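You operate a simulated robot arm through the tools that you are given. There is no shell and no other tool.

Carry out the task below with a simulated two-armed robot. There is one attempt and no reset: what you move stays moved.

JOB
Press a dowel 15 mm deep into the glued pink block.
Fine: set the depth dial for it; grey slide back out and the block into the wooden tray; no more glue; the white switch and the other blocks end as they began.

It is judged by the outcome, as a careful person would: the job done as asked, and still so three seconds after it is handed in. It fails if anything else is knocked over, pushed out of place, dropped, spilled or broken.

ROBOT AND FRAMES
Two 7-joint arms with two-finger grippers on one trunk that stands fixed in place. Base frame: the origin is at the foot of the trunk, x ahead of it, y to its left, z up. Readings come in m, degrees, newtons and seconds.
The left shoulder is at [0.057, 0.175, 1.152], the right one opposite. With the tool pointing down near the work surface each hand reaches from about 0.24 to 0.86 m from the base axis, measured 20 degrees to its own side. Payload 2.94 kg a hand.
The TCP of each hand is the grasp point between the finger pads, 0.03 m short of the fingertips. In the tool frame z runs along the fingers and y along their closing line. The gripper opens to 0.138 m. The gripper's body begins 0.109 m behind the TCP.
Orientation is that of the tool frame in the base frame, as a unit quaternion [w, x, y, z]. With the fingers straight down and closing along the base's y, the tool's x points along the base's -x, its y along +y and its z along -z.

CONTROLS
- The arms move only by the tool jog_arm. It takes "left_deltas", "right_deltas" or both (then of equal length, played together; a hand with none holds still); each is a list of rows, each an object of numbers (a shift or turn left out is 0, a gripper value left out holds the last): "grip": the gripper command, from -1 (shut) to 1 (fully open), values between in proportion; "tx", "ty", "tz": the shift along the base's x, y, z in m; "rx", "ry", "rz": the turn, a rotation vector about the base's x, y, z in degrees. In form: [{"grip": .., "tx": .., "ty": .., "tz": .., "rx": .., "ry": .., "rz": ..}, ...]. A call has 1 to 20 rows; each row is the pose to reach, as a shift and turn from the pose commanded when the call began. Each row takes 0.2 s and may step no farther than 0.05 m and 8.6 degrees from the row before; otherwise, or with a gripper value out of range, the whole call is refused. Where a pose cannot be reached the arm comes as near as it can. A force on the tool above 40 N (or 10 N above the force at the start of the call, whichever is more), or a blocked arm, ends the call early, and 0.2 s more pass. The fingers move at their own pace and stop on an object; they squeeze with about 24 N. The grip force told is the motor's: it shows also when the fingers shut on nothing. Time passes only in rows, and 0.2 s behind the last, so rows that repeat a pose let the fingers close. It gives the time, the measured TCP pose, the force on the tool (base axes), the opening and the grip force at its end, in the units of the frame above (readings bear some noise), with the torque about the TCP (base axes, N m) and any sound that the robot's microphone picked up.
- Cameras (640 x 400 px; columns grow to the right, rows downward): "scene" is now at [0.1175, 0.0485, 1.6484]; the picture's right is [0.61, -0.79, 0.00], its down [-0.47, -0.36, -0.80] and it looks along [0.64, 0.49, -0.60] (base axes); focal length 352 px, centre (320, 200). "left" rides on the left gripper at [0.071, -0.019, -0.146] in its tool frame; the picture's right is [0.26, 0.97, 0.00], its down [-0.85, 0.23, -0.48] and it looks along [-0.46, 0.12, 0.88] (tool axes); focal length 280 px, centre (320, 200). "right" rides on the right gripper at [0.071, 0.019, -0.146] in its tool frame; the picture's right is [-0.26, 0.96, 0.00], its down [-0.85, -0.23, -0.48] and it looks along [-0.46, -0.12, 0.88] (tool axes); focal length 280 px, centre (320, 200). There is no depth. A picture from a camera that has moved, and an enlarged one, comes with that camera's place and axes in the base frame and with its lens. The place of the scene camera against the robot may be out by one fixed shift of up to 0.018 m in any direction.
- snapshot(camera): a new picture of that camera. The clock stands still meanwhile.
- raise_lower(by): slides the trunk up (or, below 0, down) by that many m; the arms and the scene camera ride with it, the base frame stays. It gives what a move gives, with no picture.
- head_to(pan, tilt): turns the head with the scene camera to pan (to the left, within 120 degrees either way) and tilt (down, from -29 to 69), counted from straight ahead of the robot. It gives what a move gives.
- zoom(camera, box): a new picture of the part [left, top, right, bottom] of that camera's present view, enlarged. The clock stands still meanwhile.
- hand_in(): hands the job in; it is judged then, once.

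Nothing tells you positions but the pictures and the camera data. Unless the task says otherwise, let go and move clear before handing in.

The tools are called after "Request:" as a command line: name --argument value ..., lists and objects as JSON in quotes. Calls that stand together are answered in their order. jog_arm: Moves the arms, as the interface text tells. Its arguments: {"type":"object","properties":{"left_deltas":{"type":"array"},"right_deltas":{"type":"array"}},"required":[]} The other tools are called the same way: raise_lower (by) slides the trunk up or down; head_to (pan, tilt) turns the head that bears the scene camera; snapshot (camera) takes a picture; zoom (camera, box) takes an enlarged picture of a part of a camera's view; hand_in () hands the job in.

At the start:

```text
t: 0.0
left_position: [0.4617, 0.5328, 1.3002]
left_tcp_rot: [0.0, -0.001, 1.0, 0.0]
left_force: [-0.4, -0.9, 0.7]
left_moment: [0.0, 0.0, -0.02]
left_gripper_width: 0.1379
left_gripper_force: 0.0
right_position: [0.5102, 0.0227, 1.2352]
right_tcp_rot: [-0.001, -0.001, 1.0, 0.0]
right_force: [0.0, -0.8, -0.7]
right_moment: [0.07, 0.01, 0.03]
right_gripper_width: 0.1384
right_gripper_force: 0.1
trunk travel left (down, up): [-0.325, 0.409]
head pan, tilt: [37.4, 36.5]
```

scene: 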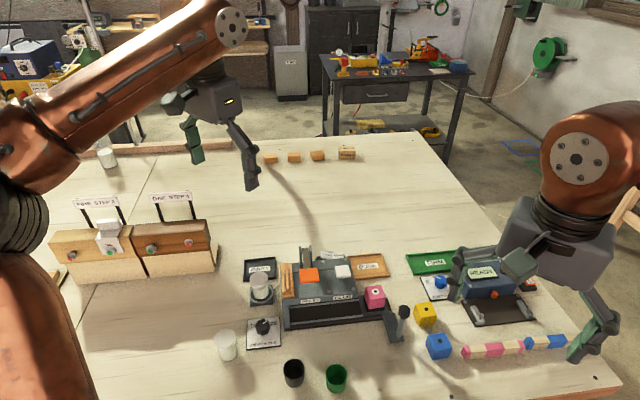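
right: 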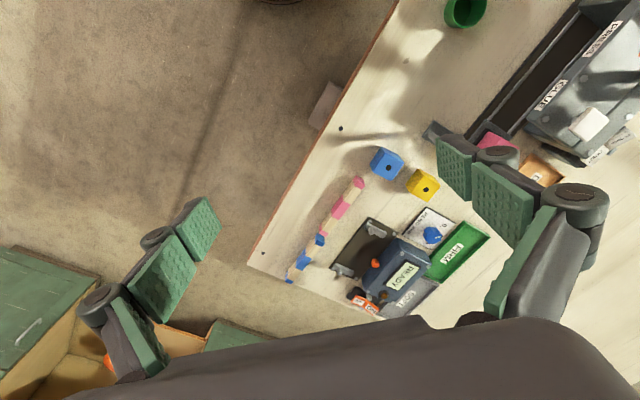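
left: 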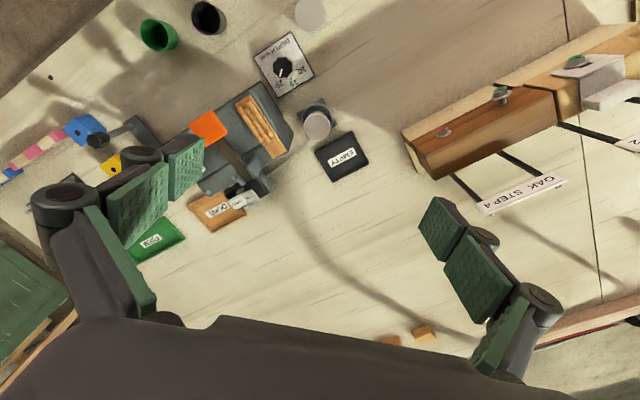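

I see a bench with a grey machine that has orange and white buttons, a depth dial and trays, plus a second machine and coloured blocks. I'll look closer before moving anything.

Request:
zoom --camera "scene" --box '[230, 230, 430, 355]'

Request:
zoom --camera "scene" --box '[390, 230, 580, 370]'

Request:
zoom --camera "left" --box '[130, 20, 370, 220]'

Request:
zoom --camera "right" --box '[270, 120, 530, 320]'

Request:
zoom --camera "right" --box '[400, 0, 640, 200]'

```text
3.20 times, centred on (330, 292) of scene
camera zoom: at [0.1175, 0.0485, 1.6484], right [0.61, -0.79, 0.0], down [-0.47, -0.36, -0.8], along [0.64, 0.49, -0.6], focal length 1126 px, centre (288, -96)
```

zoom: 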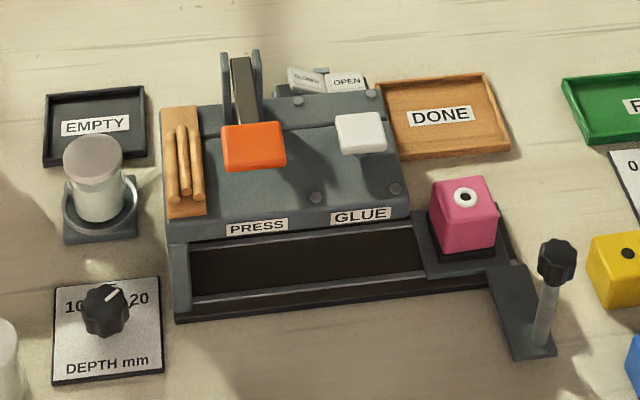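

```text
2.86 times, centred on (485, 300) of scene
camera zoom: at [0.1175, 0.0485, 1.6484], right [0.61, -0.79, 0.0], down [-0.47, -0.36, -0.8], along [0.64, 0.49, -0.6], focal length 1005 px, centre (-151, -86)
```

zoom: 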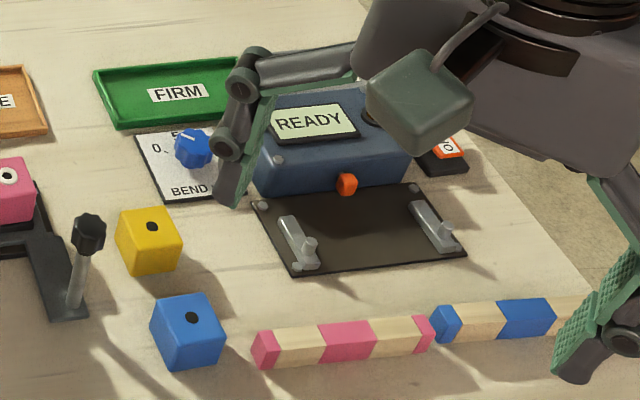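

```text
2.00 times, centred on (250, 120) of left
camera zoom: at [0.3941, 0.5137, 1.4466], right [-0.26, 0.96, 0.0], down [0.85, 0.23, 0.48], along [0.46, 0.12, -0.88], focal length 561 px, centre (460, 360)
```

zoom: 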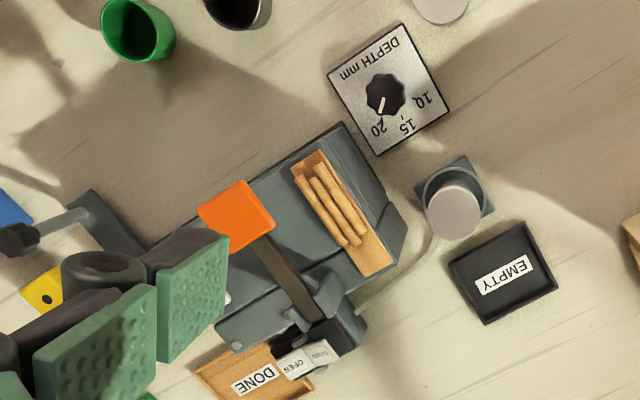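

```text
2.00 times, centred on (400, 220) of right
camera zoom: at [0.4392, 0.0429, 1.3809], right [0.26, 0.97, 0.0], down [0.85, -0.23, 0.47], along [0.46, -0.12, -0.88], focal length 561 px, centre (160, 160)
```

zoom: 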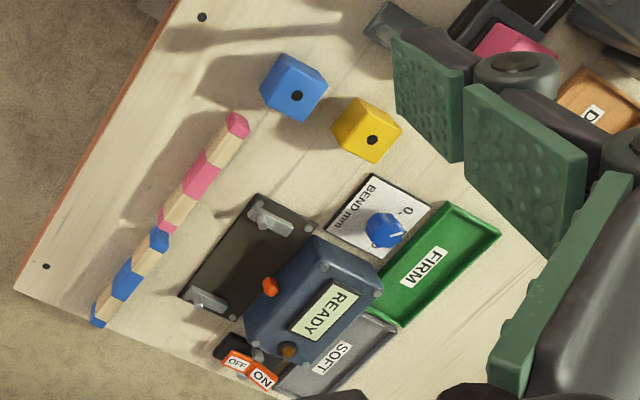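

```text
2.00 times, centred on (520, 100) of right
camera zoom: at [0.4392, 0.0429, 1.3809], right [0.26, 0.97, 0.0], down [0.85, -0.23, 0.47], along [0.46, -0.12, -0.88], focal length 561 px, centre (-80, 400)
```

zoom: 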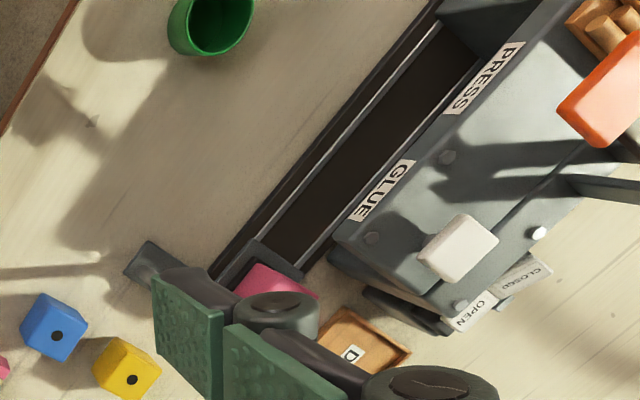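

The grey press sits around (0.58, 0.38): the pink block is on the slide's out end and the depth dial is at the near left, reading close to 20. I'll move the right hand aside and bring the left hand over for a better view.

Request:
jog_arm --left_deltas '[{"tx": -0.01, "ty": -0.04}, {"tx": -0.03, "ty": -0.08}, {"tx": -0.05, "ty": -0.12}, {"tx": -0.06, "ty": -0.16}, {"tx": -0.06, "ty": -0.18}, {"tx": -0.06, "ty": -0.18}]' --right_deltas '[{"ty": -0.04}, {"tx": -0.02, "ty": -0.08}, {"tx": -0.04, "ty": -0.12}, {"tx": -0.06, "ty": -0.16}, {"tx": -0.08, "ty": -0.2}, {"tx": -0.08, "ty": -0.2}]'

Request:
snapshot --camera "left"

Request:
snapshot --camera "scene"

```text
t: 1.4
left_position: [0.4051, 0.3538, 1.2995]
left_tcp_rot: [0.0, 0.0, 1.0, -0.001]
left_force: [-0.2, 0.3, -0.3]
left_moment: [-0.02, 0.0, 0.01]
left_gripper_width: 0.138
left_gripper_force: 0.0
right_position: [0.4304, -0.1775, 1.235]
right_tcp_rot: [-0.001, -0.001, 1.0, 0.0]
right_force: [0.6, -0.2, 0.1]
right_moment: [-0.05, 0.03, -0.02]
right_gripper_width: 0.1381
right_gripper_force: 0.0
trunk travel left (down, up): [-0.325, 0.409]
head pan, tilt: [37.4, 36.5]
```

```text
taken
camera left: at [0.3359, 0.3341, 1.4455], right [-0.26, 0.96, 0.0], down [0.85, 0.23, 0.47], along [0.46, 0.12, -0.88], focal length 280 px, centre (320, 200)
```

left: 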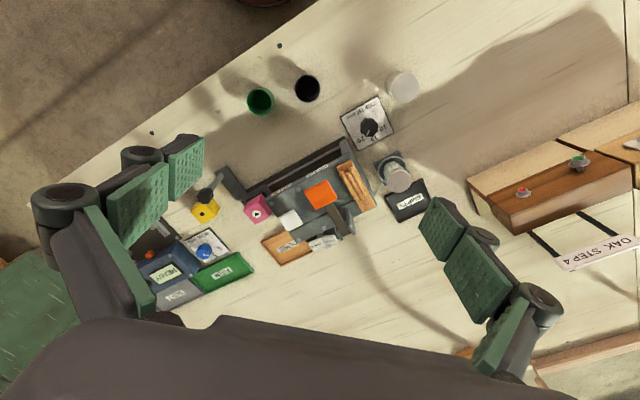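

```text
taken
camera scene: at [0.1184, 0.0497, 1.6482], right [0.61, -0.79, 0.0], down [-0.47, -0.36, -0.8], along [0.64, 0.49, -0.6], focal length 352 px, centre (320, 200)
```

scene: 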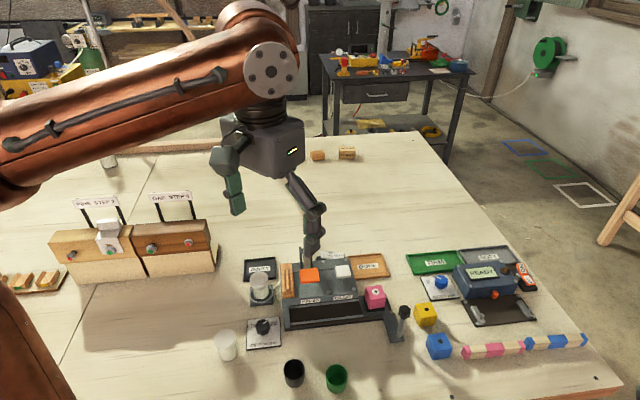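

Request:
zoom --camera "left" --box '[200, 80, 440, 280]'

Request:
zoom --camera "left" --box '[330, 85, 400, 145]'

Request:
zoom --camera "left" --box '[260, 180, 370, 270]'

Request:
zoom --camera "scene" --box '[0, 180, 240, 310]'

Request:
zoom --camera "scene" --box '[235, 240, 345, 360]'

Request:
zoom --camera "scene" --box '[320, 245, 430, 350]'

```text
2.00 times, centred on (320, 180) of left
camera zoom: at [0.3359, 0.3341, 1.4455], right [-0.26, 0.96, 0.0], down [0.85, 0.23, 0.47], along [0.46, 0.12, -0.88], focal length 561 px, centre (320, 240)
```

zoom: 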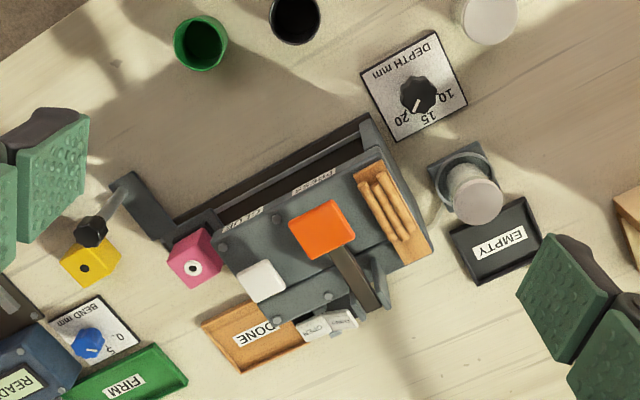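

```text
6.67 times, centred on (365, 115) of left
camera zoom: at [0.3359, 0.3341, 1.4455], right [-0.26, 0.96, 0.0], down [0.85, 0.23, 0.47], along [0.46, 0.12, -0.88], focal length 1869 px, centre (20, 767)
```

zoom: 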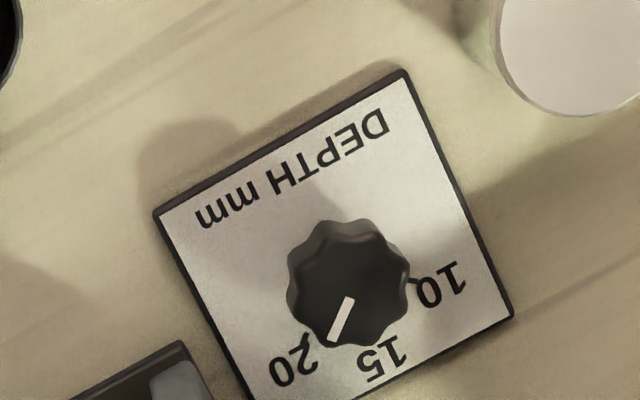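

```text
4.44 times, centred on (315, 225) of left
camera zoom: at [0.3359, 0.3341, 1.4455], right [-0.26, 0.96, 0.0], down [0.85, 0.23, 0.47], along [0.46, 0.12, -0.88], focal length 1246 px, centre (342, 89)
```

zoom: 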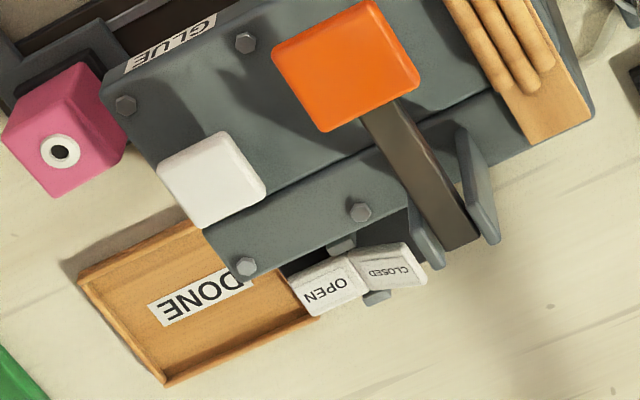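

```text
2.67 times, centred on (120, 245) of scene
camera zoom: at [0.1184, 0.0497, 1.6482], right [0.61, -0.79, 0.0], down [-0.47, -0.36, -0.8], along [0.64, 0.49, -0.6], focal length 938 px, centre (853, 80)
```

zoom: 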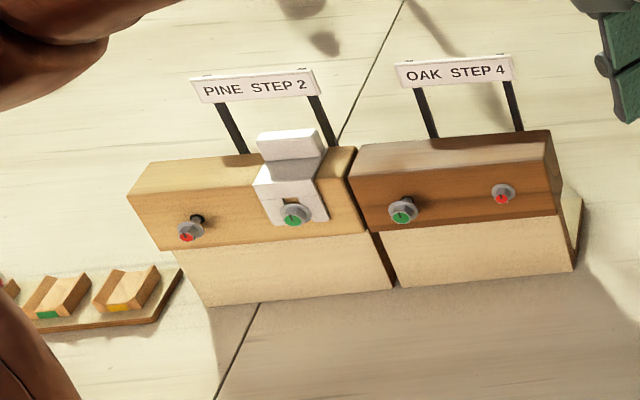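

```text
3.33 times, centred on (290, 300) of scene
camera zoom: at [0.1184, 0.0497, 1.6482], right [0.61, -0.79, 0.0], down [-0.47, -0.36, -0.8], along [0.64, 0.49, -0.6], focal length 1172 px, centre (420, -133)
```

zoom: 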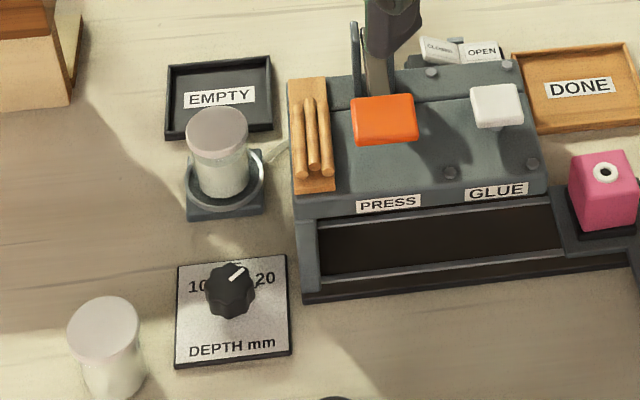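

```text
3.81 times, centred on (375, 298) of scene
camera zoom: at [0.1184, 0.0497, 1.6482], right [0.61, -0.79, 0.0], down [-0.47, -0.36, -0.8], along [0.64, 0.49, -0.6], focal length 1340 px, centre (110, -171)
```

zoom: 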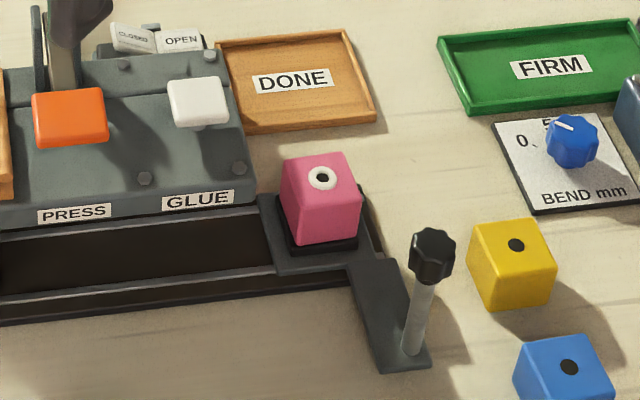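

The rocker at the back is marked OPEN/CLOSED, and the glue and press pads are lever paddles. I'll zoom in on the rocker, dial, handle and block for detail.

Request:
zoom --camera "left" --box '[335, 90, 399, 145]'

Request:
zoom --camera "left" --box '[300, 220, 364, 260]'

Request:
zoom --camera "scene" --box '[310, 240, 358, 270]'

Request:
zoom --camera "left" --box '[185, 160, 281, 230]'

Request:
zoom --camera "scene" --box '[350, 270, 430, 350]'

Request:
zoom --camera "scene" --box '[270, 255, 370, 335]'

```text
7.27 times, centred on (367, 118) of left
camera zoom: at [0.3359, 0.3341, 1.4455], right [-0.26, 0.96, 0.0], down [0.85, 0.23, 0.47], along [0.46, 0.12, -0.88], focal length 2039 px, centre (-22, 800)
```

zoom: 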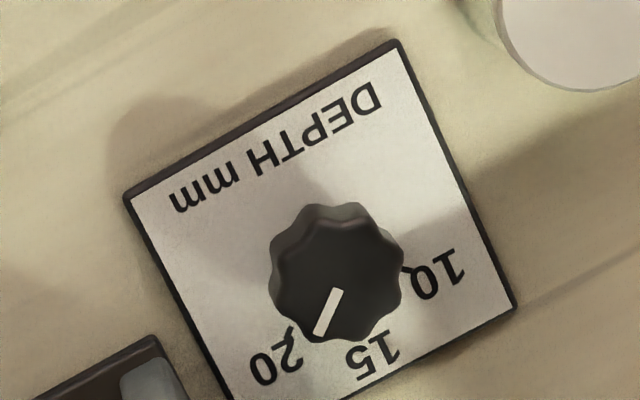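

```text
10.00 times, centred on (332, 240) of left
camera zoom: at [0.3359, 0.3341, 1.4455], right [-0.26, 0.96, 0.0], down [0.85, 0.23, 0.47], along [0.46, 0.12, -0.88], focal length 2804 px, centre (200, -200)
```

zoom: 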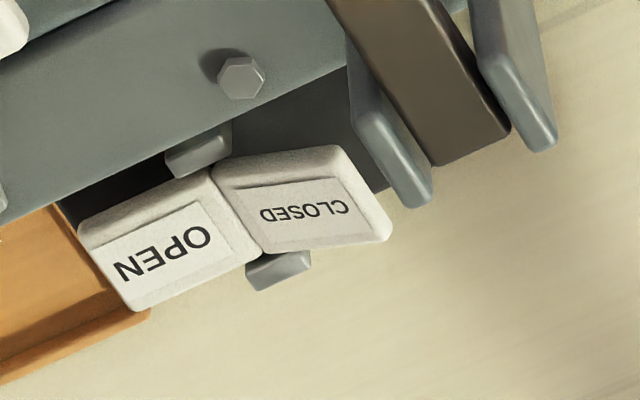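

```text
13.33 times, centred on (334, 255) of scene
camera zoom: at [0.1184, 0.0497, 1.6482], right [0.61, -0.79, 0.0], down [-0.47, -0.36, -0.8], along [0.64, 0.49, -0.6], focal length 4690 px, centre (133, -533)
```

zoom: 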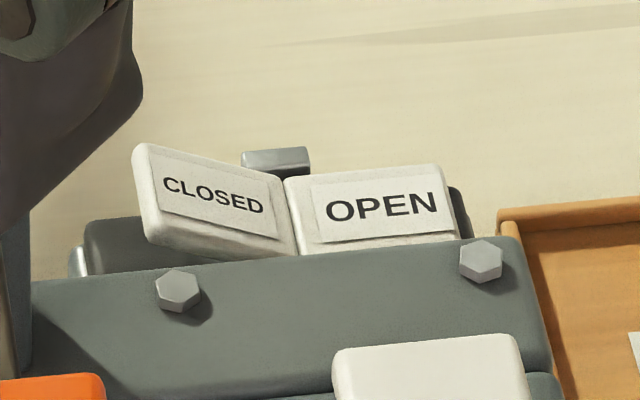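

```text
5.71 times, centred on (233, 195) of left
camera zoom: at [0.3359, 0.3341, 1.4455], right [-0.26, 0.96, 0.0], down [0.85, 0.23, 0.47], along [0.46, 0.12, -0.88], focal length 1602 px, centre (817, 229)
```

zoom: 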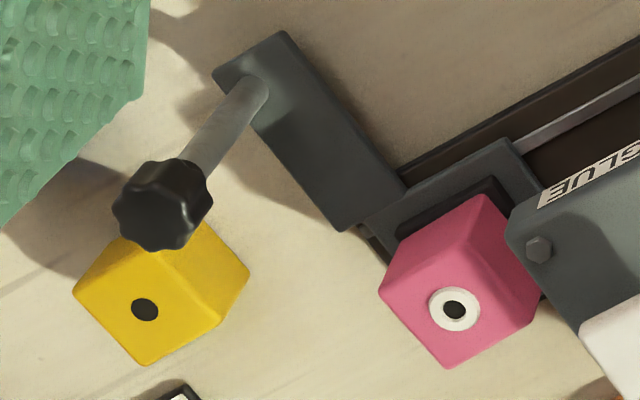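

```text
5.00 times, centred on (390, 310) of scene
camera zoom: at [0.1184, 0.0497, 1.6482], right [0.61, -0.79, 0.0], down [-0.47, -0.36, -0.8], along [0.64, 0.49, -0.6], focal length 1759 px, centre (-30, -350)
```

zoom: 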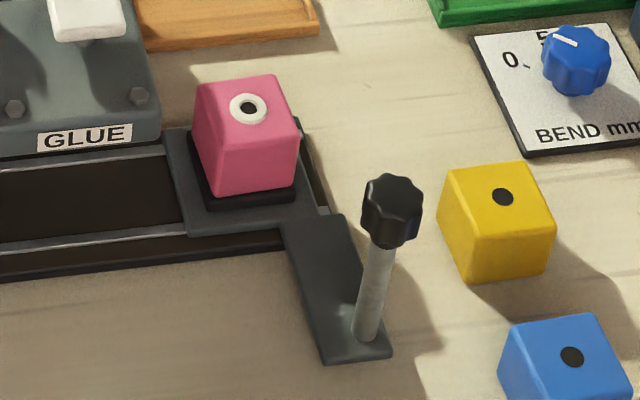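

```text
5.00 times, centred on (320, 295) of scene
camera zoom: at [0.1184, 0.0497, 1.6482], right [0.61, -0.79, 0.0], down [-0.47, -0.36, -0.8], along [0.64, 0.49, -0.6], focal length 1759 px, centre (320, -275)
```

zoom: 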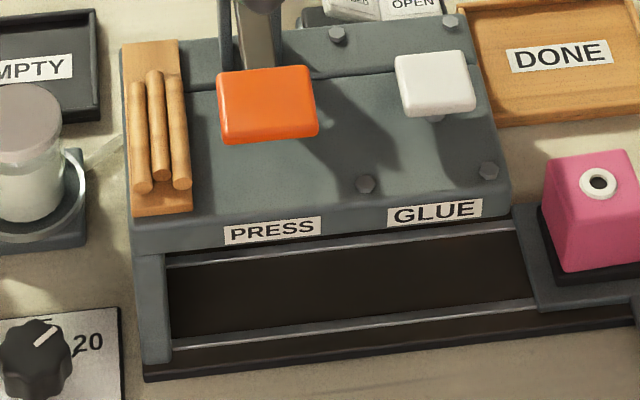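

The rocker currently has OPEN pressed down and the dial points at about 20. I'll take another left-hand viewpoint to triangulate heights before touching anything.

Request:
jog_arm --left_deltas '[{"tx": 0.04, "ty": -0.02}, {"tx": 0.08, "ty": -0.04, "tz": -0.02}, {"tx": 0.1, "ty": -0.06, "tz": -0.06}, {"tx": 0.1, "ty": -0.07, "tz": -0.1}, {"tx": 0.1, "ty": -0.07, "tz": -0.1}]'

Request:
snapshot --camera "left"

Request:
zoom --camera "scene" --box '[235, 230, 435, 355]'

```text
t: 2.6
left_position: [0.5044, 0.283, 1.1959]
left_tcp_rot: [0.001, -0.001, 1.0, 0.0]
left_force: [0.4, -0.9, -0.1]
left_moment: [-0.02, 0.01, 0.01]
left_gripper_width: 0.1381
left_gripper_force: 0.1
right_position: [0.4304, -0.1776, 1.2364]
right_tcp_rot: [0.0, -0.001, 1.0, 0.001]
right_force: [0.5, -0.5, 0.0]
right_moment: [0.04, -0.02, 0.02]
right_gripper_width: 0.138
right_gripper_force: 0.1
trunk travel left (down, up): [-0.325, 0.409]
head pan, tilt: [37.4, 36.5]
```

```text
taken
camera left: at [0.4348, 0.2621, 1.3438], right [-0.26, 0.96, 0.0], down [0.85, 0.23, 0.48], along [0.46, 0.13, -0.88], focal length 280 px, centre (320, 200)
```

left: 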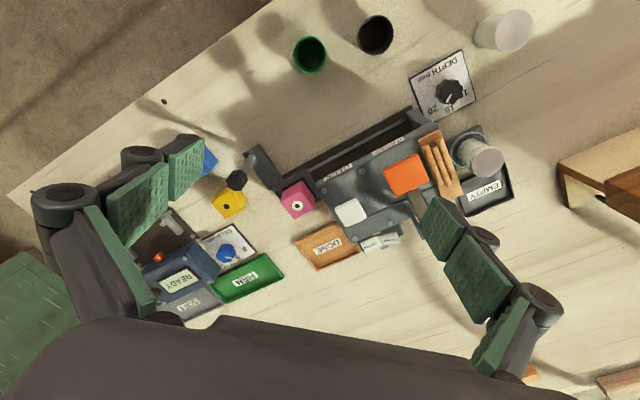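

```text
3.20 times, centred on (335, 292) of scene
camera zoom: at [0.1173, 0.0479, 1.6485], right [0.61, -0.79, 0.0], down [-0.47, -0.36, -0.8], along [0.64, 0.49, -0.6], focal length 1126 px, centre (272, -96)
```

zoom: 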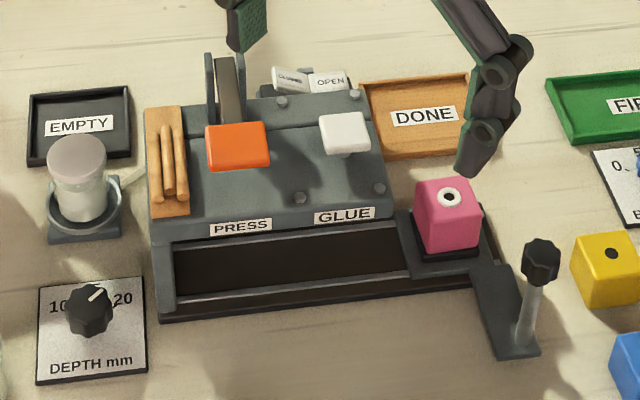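

Request:
zoom --camera "left" --box '[230, 130, 390, 250]'

Request:
zoom --camera "left" --box '[400, 40, 512, 120]'

Request:
zoom --camera "left" --box '[330, 120, 442, 260]'

Request:
zoom --camera "left" --box '[210, 130, 330, 250]'

```text
3.33 times, centred on (310, 190) of left
camera zoom: at [0.4348, 0.2621, 1.3438], right [-0.26, 0.96, 0.0], down [0.85, 0.23, 0.48], along [0.46, 0.13, -0.88], focal length 935 px, centre (353, 233)
```

zoom: 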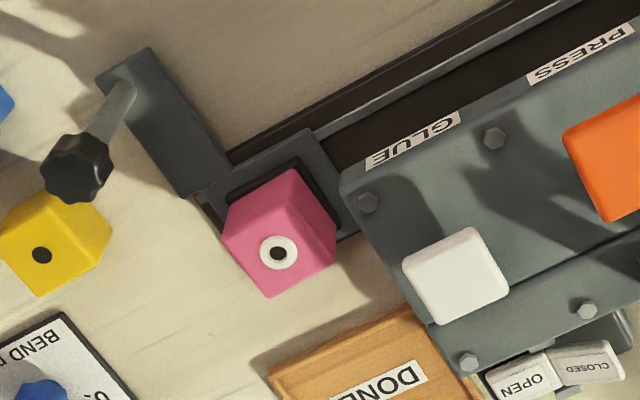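

```text
5.00 times, centred on (456, 80) of left
camera zoom: at [0.4348, 0.2621, 1.3438], right [-0.26, 0.96, 0.0], down [0.85, 0.23, 0.48], along [0.46, 0.13, -0.88], focal length 1402 px, centre (-360, 800)
```

zoom: 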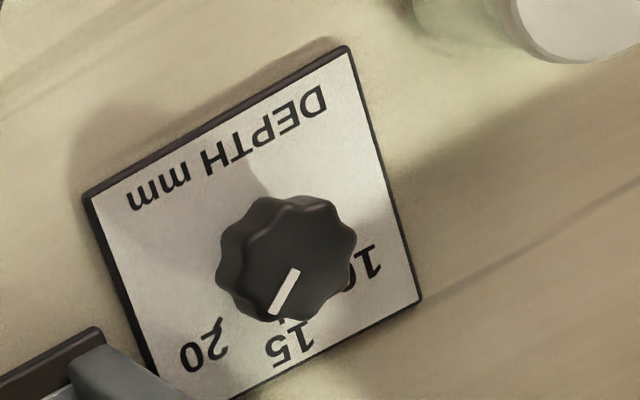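

```text
2.86 times, centred on (386, 190) of left
camera zoom: at [0.4348, 0.2621, 1.3438], right [-0.26, 0.96, 0.0], down [0.85, 0.23, 0.48], along [0.46, 0.13, -0.88], focal length 801 px, centre (131, 229)
```

zoom: 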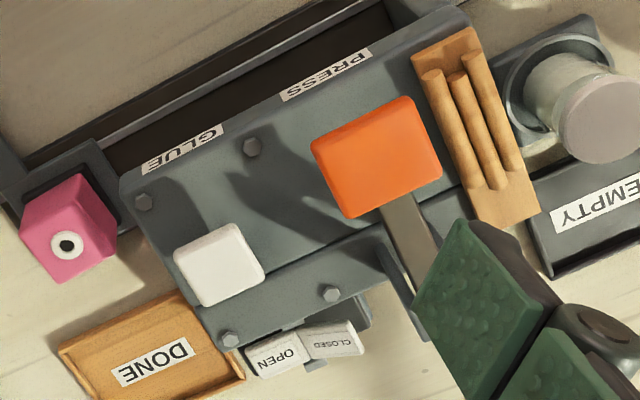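

```text
3.33 times, centred on (270, 190) of left
camera zoom: at [0.4348, 0.2621, 1.3438], right [-0.26, 0.96, 0.0], down [0.85, 0.23, 0.48], along [0.46, 0.13, -0.88], focal length 935 px, centre (487, 233)
```

zoom: 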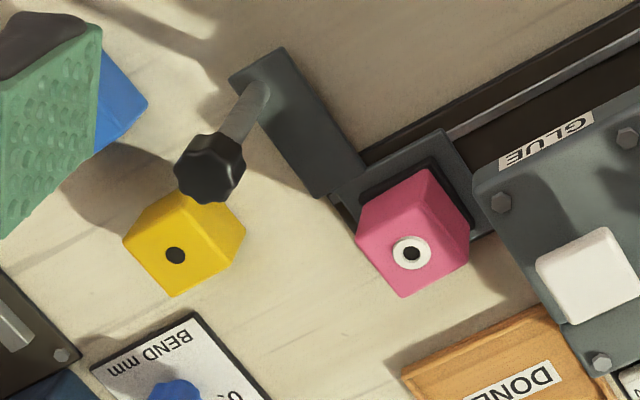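

Estimated positions: handle rod at (0.62, 0.19) with its knob top at z≈1.0, orange pad at (0.53, 0.39, 1.05), white pad at (0.61, 0.35, 1.02), and pink block top at (0.66, 0.285, 0.947). I want to see what the OPEN/CLOSED rocker belongs to, so I'll swing the left hand around to look at the rear of the machine.

Request:
jog_arm --left_deltas '[{"tz": 0.04}, {"tx": 0.02, "ty": 0.03, "tz": 0.06, "rz": -8}, {"tx": 0.04, "ty": 0.07, "tz": 0.06, "rz": -16}, {"tx": 0.06, "ty": 0.11, "tz": 0.06, "rz": -24}, {"tx": 0.08, "ty": 0.15, "tz": 0.06, "rz": -32}, {"tx": 0.1, "ty": 0.19, "tz": 0.06, "rz": -40}, {"tx": 0.12, "ty": 0.23, "tz": 0.06, "rz": -48}, {"tx": 0.14, "ty": 0.27, "tz": 0.06, "rz": -56}, {"tx": 0.16, "ty": 0.31, "tz": 0.06, "rz": -64}, {"tx": 0.18, "ty": 0.34, "tz": 0.06, "rz": -72}, {"tx": 0.18, "ty": 0.34, "tz": 0.06, "rz": -80}, {"tx": 0.18, "ty": 0.34, "tz": 0.04, "rz": -88}, {"tx": 0.18, "ty": 0.34, "tz": 0.02, "rz": -96}, {"tx": 0.18, "ty": 0.34, "tz": 0.0, "rz": -104}, {"tx": 0.18, "ty": 0.34, "tz": 0.0, "rz": -104}]'

Request:
snapshot --camera "left"

Request:
snapshot --camera "scene"

```text
t: 5.8
left_position: [0.622, 0.5875, 1.1636]
left_tcp_rot: [0.001, 0.788, 0.616, 0.001]
left_force: [0.0, 0.1, 0.6]
left_moment: [-0.04, 0.02, -0.01]
left_gripper_width: 0.1379
left_gripper_force: 0.1
left hand out of reach, approached as far as the arm can: row 7, 8, 9, 10, 11, 12, 13, 14, 15
right_position: [0.4313, -0.1781, 1.2354]
right_tcp_rot: [0.0, 0.0, 1.0, 0.0]
right_force: [0.4, 0.9, 1.0]
right_moment: [-0.01, -0.01, 0.01]
right_gripper_width: 0.1379
right_gripper_force: 0.0
trunk travel left (down, up): [-0.325, 0.409]
head pan, tilt: [37.4, 36.5]
```

```text
taken
camera left: at [0.6212, 0.6601, 1.31], right [1.0, 0.02, 0.0], down [0.02, -0.88, 0.48], along [0.01, -0.48, -0.88], focal length 280 px, centre (320, 200)
```

left: 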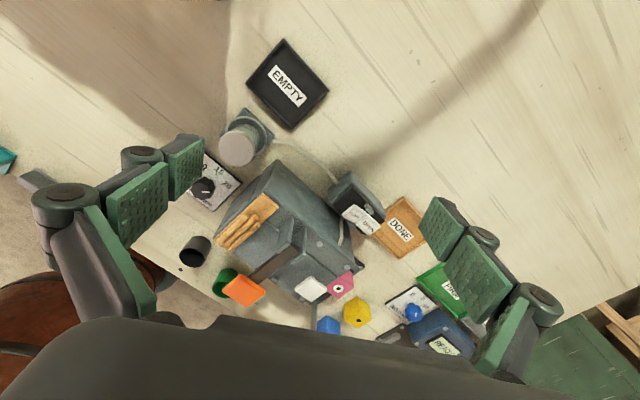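

```text
taken
camera scene: at [0.1181, 0.0489, 1.6483], right [0.61, -0.79, 0.0], down [-0.47, -0.36, -0.8], along [0.64, 0.49, -0.6], focal length 352 px, centre (320, 200)
```

scene: 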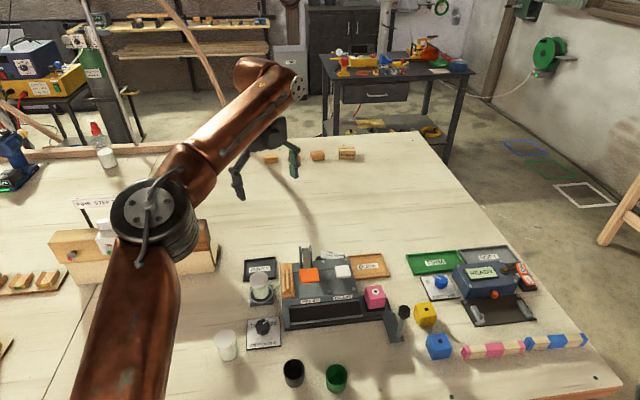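

Request:
zoom --camera "left" --box '[210, 100, 370, 240]'

Request:
zoom --camera "left" --box '[310, 160, 400, 250]'

Request:
zoom --camera "left" --box '[200, 180, 370, 310]'

Request:
zoom --camera "left" --box '[175, 140, 255, 220]'

```text
2.86 times, centred on (290, 170) of left
camera zoom: at [0.6212, 0.6601, 1.31], right [1.0, 0.02, 0.0], down [0.02, -0.88, 0.48], along [0.01, -0.48, -0.88], focal length 801 px, centre (406, 286)
```

zoom: 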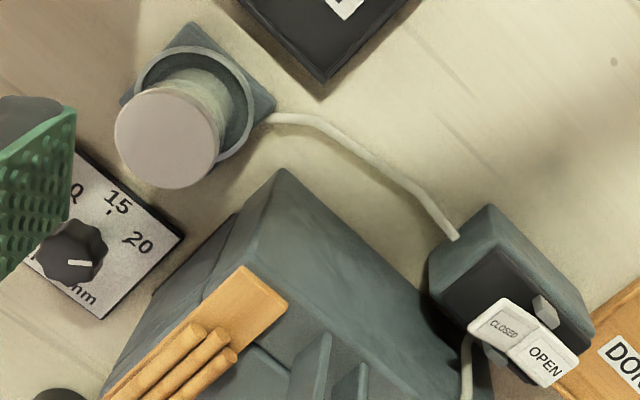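

```text
4.44 times, centred on (355, 205) of left
camera zoom: at [0.6212, 0.6601, 1.31], right [1.0, 0.02, 0.0], down [0.02, -0.88, 0.48], along [0.01, -0.48, -0.88], focal length 1246 px, centre (164, 178)
```

zoom: 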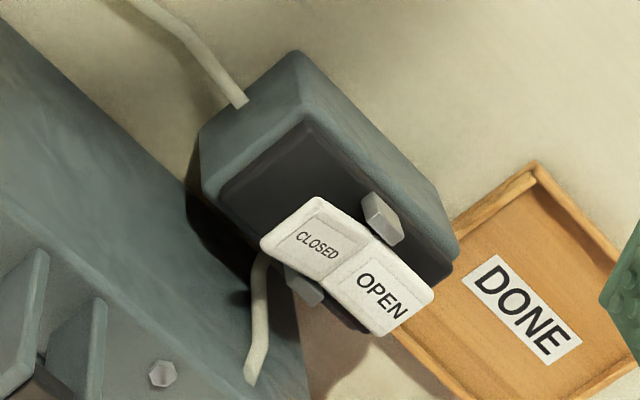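

```text
3.08 times, centred on (285, 245) of left
camera zoom: at [0.6212, 0.6601, 1.31], right [1.0, 0.02, 0.0], down [0.02, -0.88, 0.48], along [0.01, -0.48, -0.88], focal length 863 px, centre (428, 62)
```

zoom: 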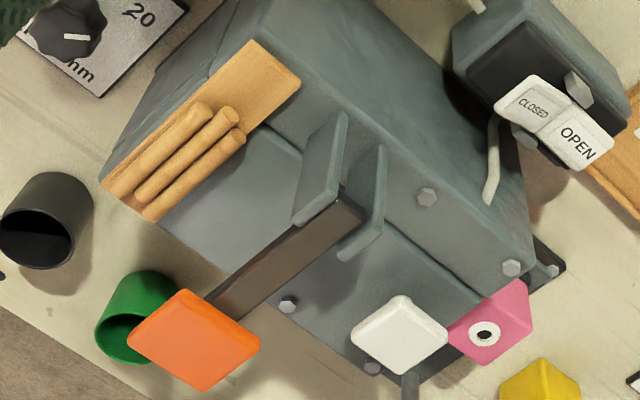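

```text
5.00 times, centred on (215, 180) of left
camera zoom: at [0.6212, 0.6601, 1.31], right [1.0, 0.02, 0.0], down [0.02, -0.88, 0.48], along [0.01, -0.48, -0.88], focal length 1402 px, centre (845, 300)
```

zoom: 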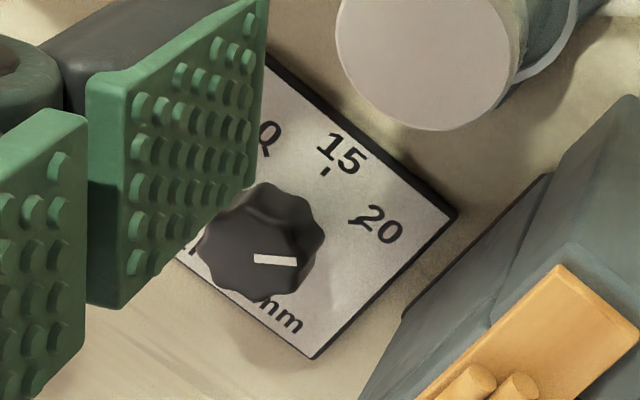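

The tube shows the rocker is the glue valve (bottle → valve box → machine), so it can stay untouched. The dial knob is at about (0.440, 0.4595) with its top at z≈0.915, and its pointer is at about -5° azimuth near 20, while 15 lies at about 45°. I'll bring the left hand back over the dial, well above everything.

Request:
jog_arm --left_deltas '[{"tx": -0.02, "ty": -0.013, "rz": 8}, {"tx": -0.04, "ty": -0.026, "rz": 16}, {"tx": -0.06, "ty": -0.039, "rz": 24}, {"tx": -0.08, "ty": -0.052, "rz": 32}, {"tx": -0.1, "ty": -0.065, "rz": 40}, {"tx": -0.12, "ty": -0.078, "rz": 48}, {"tx": -0.14, "ty": -0.091, "rz": 56}, {"tx": -0.16, "ty": -0.104, "rz": 64}, {"tx": -0.18, "ty": -0.117, "rz": 72}, {"tx": -0.2, "ty": -0.13, "rz": 80}, {"tx": -0.22, "ty": -0.143, "rz": 88}, {"tx": -0.244, "ty": -0.163, "rz": 91}, {"tx": -0.244, "ty": -0.163, "rz": 91}]'

Request:
snapshot --camera "left"

```text
t: 8.6
left_position: [0.3799, 0.4238, 1.1663]
left_tcp_rot: [0.0, 0.112, 0.994, 0.0]
left_force: [-0.1, 0.3, -0.7]
left_moment: [-0.02, 0.05, -0.03]
left_gripper_width: 0.1381
left_gripper_force: 0.0
right_position: [0.4313, -0.1785, 1.2363]
right_tcp_rot: [-0.001, -0.002, 1.0, 0.0]
right_force: [0.8, -1.6, -0.1]
right_moment: [-0.01, 0.03, 0.01]
right_gripper_width: 0.138
right_gripper_force: 0.0
trunk travel left (down, up): [-0.325, 0.409]
head pan, tilt: [37.4, 36.5]
```

```text
taken
camera left: at [0.307, 0.4203, 1.3131], right [-0.04, 1.0, 0.0], down [0.88, 0.04, 0.48], along [0.47, 0.02, -0.88], focal length 280 px, centre (320, 200)
```

left: 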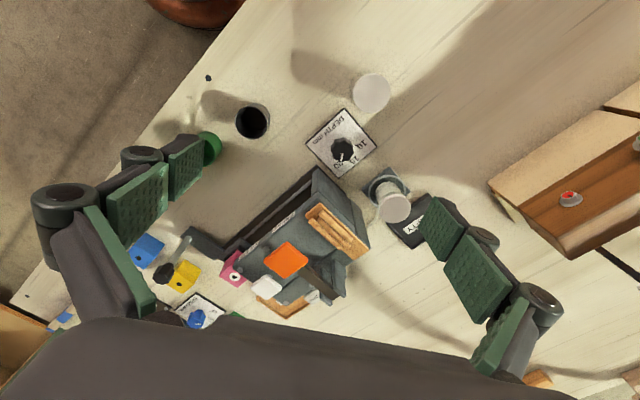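

Request:
zoom --camera "left" --box '[295, 100, 391, 180]'

Request:
zoom --camera "left" --box '[300, 60, 440, 240]'

```text
5.00 times, centred on (343, 140) of left
camera zoom: at [0.307, 0.4203, 1.3131], right [-0.04, 1.0, 0.0], down [0.88, 0.04, 0.48], along [0.47, 0.02, -0.88], focal length 1402 px, centre (205, 500)
```

zoom: 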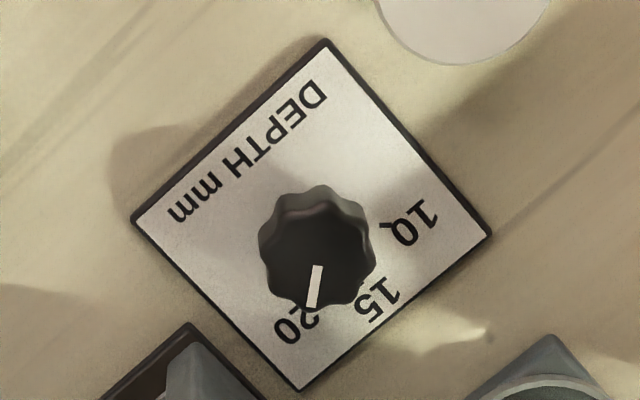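

```text
2.22 times, centred on (370, 150) of left
camera zoom: at [0.307, 0.4203, 1.3131], right [-0.04, 1.0, 0.0], down [0.88, 0.04, 0.48], along [0.47, 0.02, -0.88], focal length 623 px, centre (209, 311)
```

zoom: 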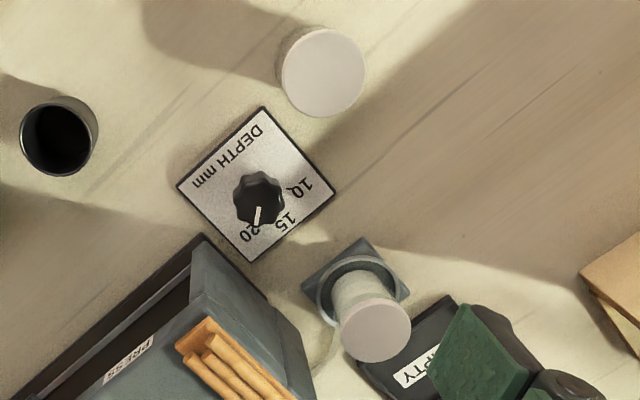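

The dial measures consistently (centre ≈ (0.439, 0.459), pointer ≈ -4°). I'll centre over the knob with the jaws partly open, and then go down around it.

Request:
jog_arm --left_deltas '[{"grip": -0.1, "tx": 0.03, "ty": 0.018}, {"grip": -0.1, "tx": 0.059, "ty": 0.035}, {"grip": -0.1, "tx": 0.059, "ty": 0.035, "tz": -0.03}, {"grip": -0.1, "tx": 0.059, "ty": 0.035, "tz": -0.07}, {"grip": -0.1, "tx": 0.059, "ty": 0.035, "tz": -0.11}, {"grip": -0.1, "tx": 0.059, "ty": 0.035, "tz": -0.15}, {"grip": -0.1, "tx": 0.059, "ty": 0.035, "tz": -0.18}, {"grip": -0.1, "tx": 0.059, "ty": 0.035, "tz": -0.18}]'

Request:
snapshot --camera "left"

Request:
zoom --camera "scene" --box '[200, 220, 320, 360]'

```text
t: 10.4
left_position: [0.4396, 0.4568, 0.9878]
left_tcp_rot: [0.0, 0.113, 0.994, 0.0]
left_force: [-1.0, 0.5, 0.6]
left_moment: [-0.01, 0.0, 0.01]
left_gripper_width: 0.0623
left_gripper_force: 0.1
right_position: [0.4297, -0.1786, 1.2362]
right_tcp_rot: [-0.001, -0.002, 1.0, 0.0]
right_force: [0.6, 0.3, -0.5]
right_moment: [-0.02, -0.03, -0.01]
right_gripper_width: 0.1382
right_gripper_force: 0.1
trunk travel left (down, up): [-0.325, 0.409]
head pan, tilt: [37.4, 36.5]
```

```text
taken
camera left: at [0.3675, 0.4537, 1.135], right [-0.04, 1.0, 0.0], down [0.88, 0.03, 0.48], along [0.48, 0.02, -0.88], focal length 280 px, centre (320, 200)
```

left: 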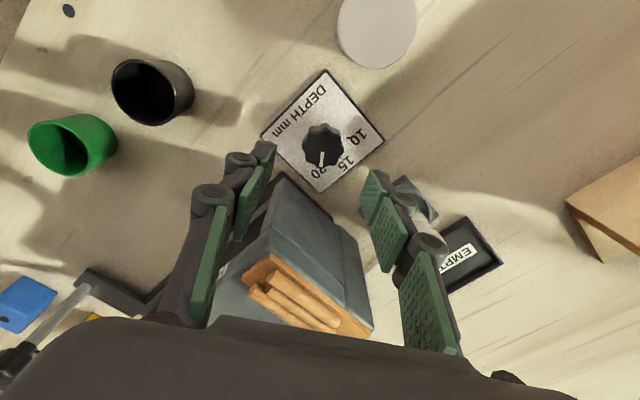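

```text
2.86 times, centred on (260, 290) of scene
camera zoom: at [0.1172, 0.0481, 1.6485], right [0.61, -0.79, 0.0], down [-0.47, -0.36, -0.8], along [0.64, 0.49, -0.6], focal length 1005 px, centre (491, -57)
```

zoom: 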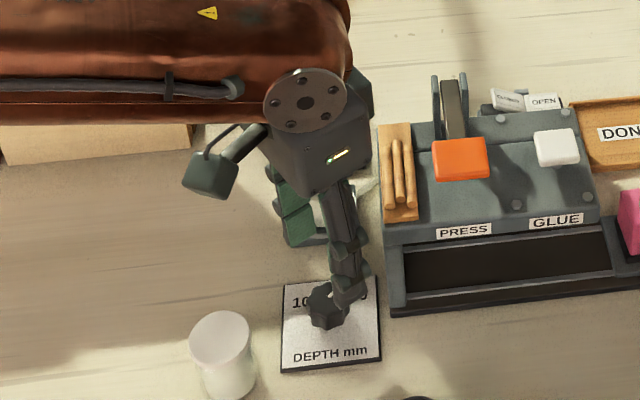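

The knob sits between the fingers with clearance to the bottle and machine. I'll lower the last 65 mm and close gently.

Request:
jog_arm --left_deltas '[{"tz": -0.03, "ty": 0.001}, {"tz": -0.05, "ty": 0.002}, {"tz": -0.064, "ty": 0.002}, {"tz": -0.064, "ty": 0.002}]'

Request:
snapshot --camera "left"

Request:
zoom --camera "scene" --box '[200, 220, 320, 360]'

```text
t: 11.4
left_position: [0.4382, 0.4583, 0.9229]
left_tcp_rot: [0.0, 0.114, 0.994, 0.0]
left_force: [-0.1, 0.0, 0.1]
left_moment: [0.02, -0.01, 0.01]
left_gripper_width: 0.062
left_gripper_force: 0.0
right_position: [0.4295, -0.1791, 1.236]
right_tcp_rot: [-0.002, -0.001, 1.0, 0.0]
right_force: [0.6, 0.3, -0.1]
right_moment: [-0.02, -0.02, -0.01]
right_gripper_width: 0.1381
right_gripper_force: 0.1
trunk travel left (down, up): [-0.325, 0.409]
head pan, tilt: [37.4, 36.5]
```

```text
taken
camera left: at [0.3656, 0.4555, 1.0703], right [-0.04, 1.0, 0.0], down [0.88, 0.03, 0.48], along [0.48, 0.02, -0.88], focal length 280 px, centre (320, 200)
```

left: 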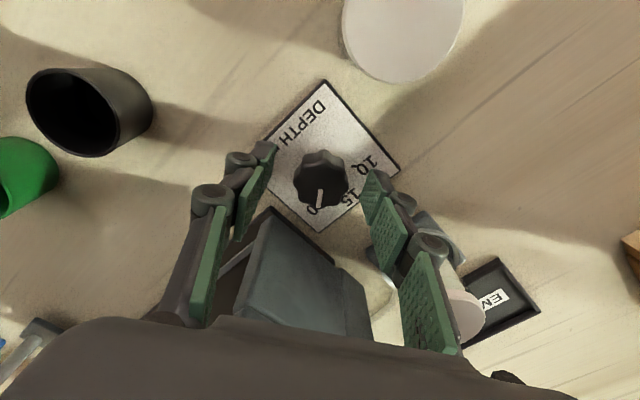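

```text
2.86 times, centred on (260, 290) of scene
camera zoom: at [0.1171, 0.0481, 1.6485], right [0.61, -0.79, 0.0], down [-0.47, -0.36, -0.8], along [0.64, 0.49, -0.6], focal length 1005 px, centre (491, -57)
```

zoom: 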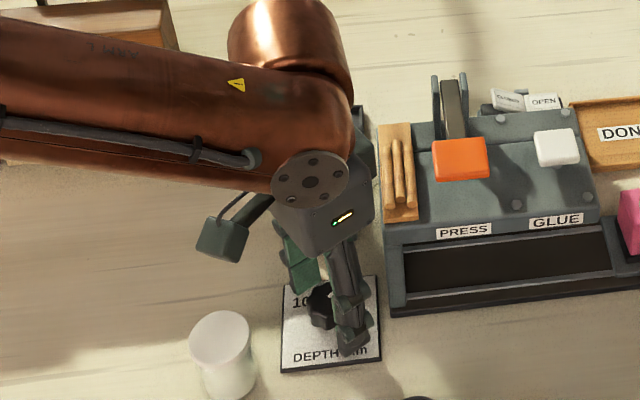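

The knob is centred between the fingertips. I'll close on it and turn 26° counter-clockwise as a first bite.

Request:
jog_arm --left_deltas '[{"grip": -1}, {"grip": -1}, {"grip": -1}]'

Request:
snapshot --camera "left"

```text
t: 12.2
left_position: [0.4382, 0.4595, 0.9227]
left_tcp_rot: [0.0, 0.112, 0.994, 0.0]
left_force: [1.0, 3.9, 1.9]
left_moment: [0.24, 0.15, -0.03]
left_gripper_width: 0.0319
left_gripper_force: 34.1
right_position: [0.4309, -0.1776, 1.2349]
right_tcp_rot: [-0.001, -0.001, 1.0, -0.001]
right_force: [0.1, 0.6, 0.5]
right_moment: [0.0, 0.05, 0.03]
right_gripper_width: 0.138
right_gripper_force: 0.0
trunk travel left (down, up): [-0.325, 0.409]
head pan, tilt: [37.4, 36.5]
```

```text
taken
camera left: at [0.3658, 0.4562, 1.0703], right [-0.04, 1.0, 0.0], down [0.88, 0.03, 0.48], along [0.48, 0.02, -0.88], focal length 280 px, centre (320, 200)
```

left: 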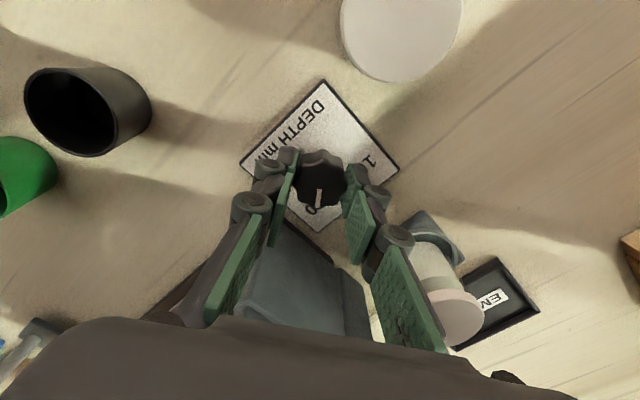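

Request:
jog_arm --left_deltas '[{"ty": 0.001, "rz": 5}, {"ty": 0.001, "rz": 10}, {"ty": 0.001, "rz": 15}, {"ty": 0.001, "rz": 20}, {"ty": 0.001, "rz": 25}, {"ty": 0.001, "rz": 25}]'

Request:
snapshot --camera "left"

```text
t: 13.6
left_position: [0.4392, 0.4596, 0.9226]
left_tcp_rot: [0.0, -0.105, 0.994, 0.0]
left_force: [0.7, -2.4, 5.0]
left_moment: [-0.11, -0.33, -0.01]
left_gripper_width: 0.032
left_gripper_force: 45.1
right_position: [0.4303, -0.1793, 1.2357]
right_tcp_rot: [-0.001, -0.001, 1.0, 0.0]
right_force: [-0.4, -0.2, -0.7]
right_moment: [0.01, 0.02, 0.03]
right_gripper_width: 0.1379
right_gripper_force: 0.1
trunk travel left (down, up): [-0.325, 0.409]
head pan, tilt: [37.4, 36.5]
```

```text
taken
camera left: at [0.3738, 0.4254, 1.0702], right [-0.46, 0.89, 0.0], down [0.78, 0.4, 0.48], along [0.42, 0.22, -0.88], focal length 280 px, centre (320, 200)
```

left: 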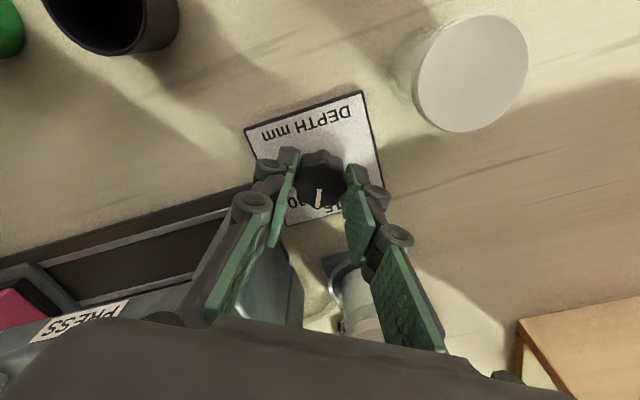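

The knob turned with the hand. I'll release, rotate back and take a second bite.

Request:
jog_arm --left_deltas '[{"grip": -0.1}, {"grip": -0.1}, {"grip": -0.1}, {"rz": -8}, {"rz": -16}, {"rz": -24}, {"rz": -25}]'

Request:
snapshot --camera "left"

Request:
zoom --camera "left" --box '[250, 70, 410, 240]'

```text
t: 15.2
left_position: [0.4387, 0.4601, 0.9217]
left_tcp_rot: [-0.001, 0.113, 0.994, 0.001]
left_force: [0.0, -1.0, 0.0]
left_moment: [-0.02, -0.03, -0.01]
left_gripper_width: 0.062
left_gripper_force: 0.0
right_position: [0.4298, -0.1779, 1.235]
right_tcp_rot: [-0.001, -0.002, 1.0, -0.001]
right_force: [0.5, 0.4, 0.5]
right_moment: [0.0, 0.0, 0.01]
right_gripper_width: 0.1381
right_gripper_force: 0.1
trunk travel left (down, up): [-0.325, 0.409]
head pan, tilt: [37.4, 36.5]
```

```text
taken
camera left: at [0.3655, 0.4573, 1.07], right [-0.04, 1.0, 0.0], down [0.88, 0.03, 0.48], along [0.48, 0.02, -0.88], focal length 280 px, centre (320, 200)
```

left: 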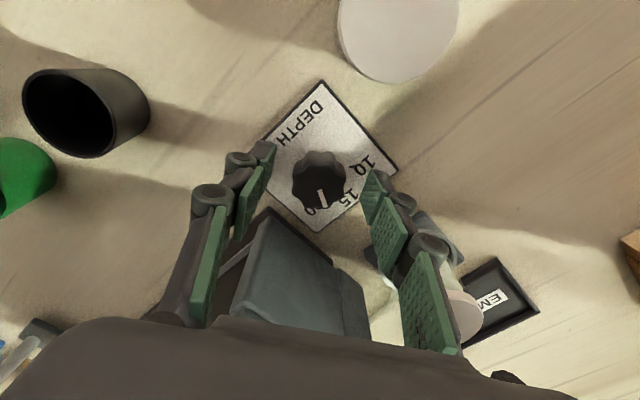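

```text
2.35 times, centred on (330, 155) of left
camera zoom: at [0.3655, 0.4573, 1.07], right [-0.04, 1.0, 0.0], down [0.88, 0.03, 0.48], along [0.48, 0.02, -0.88], focal length 660 px, centre (296, 306)
```

zoom: 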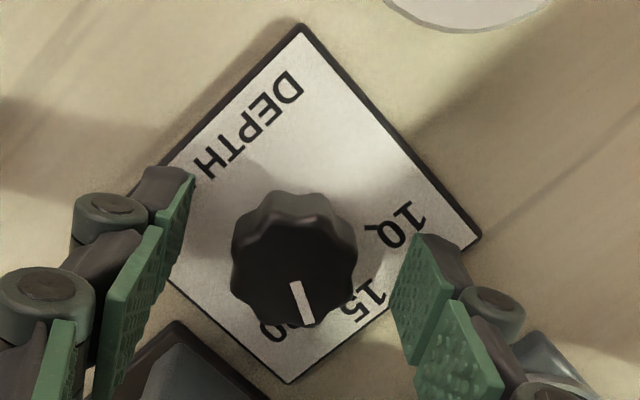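

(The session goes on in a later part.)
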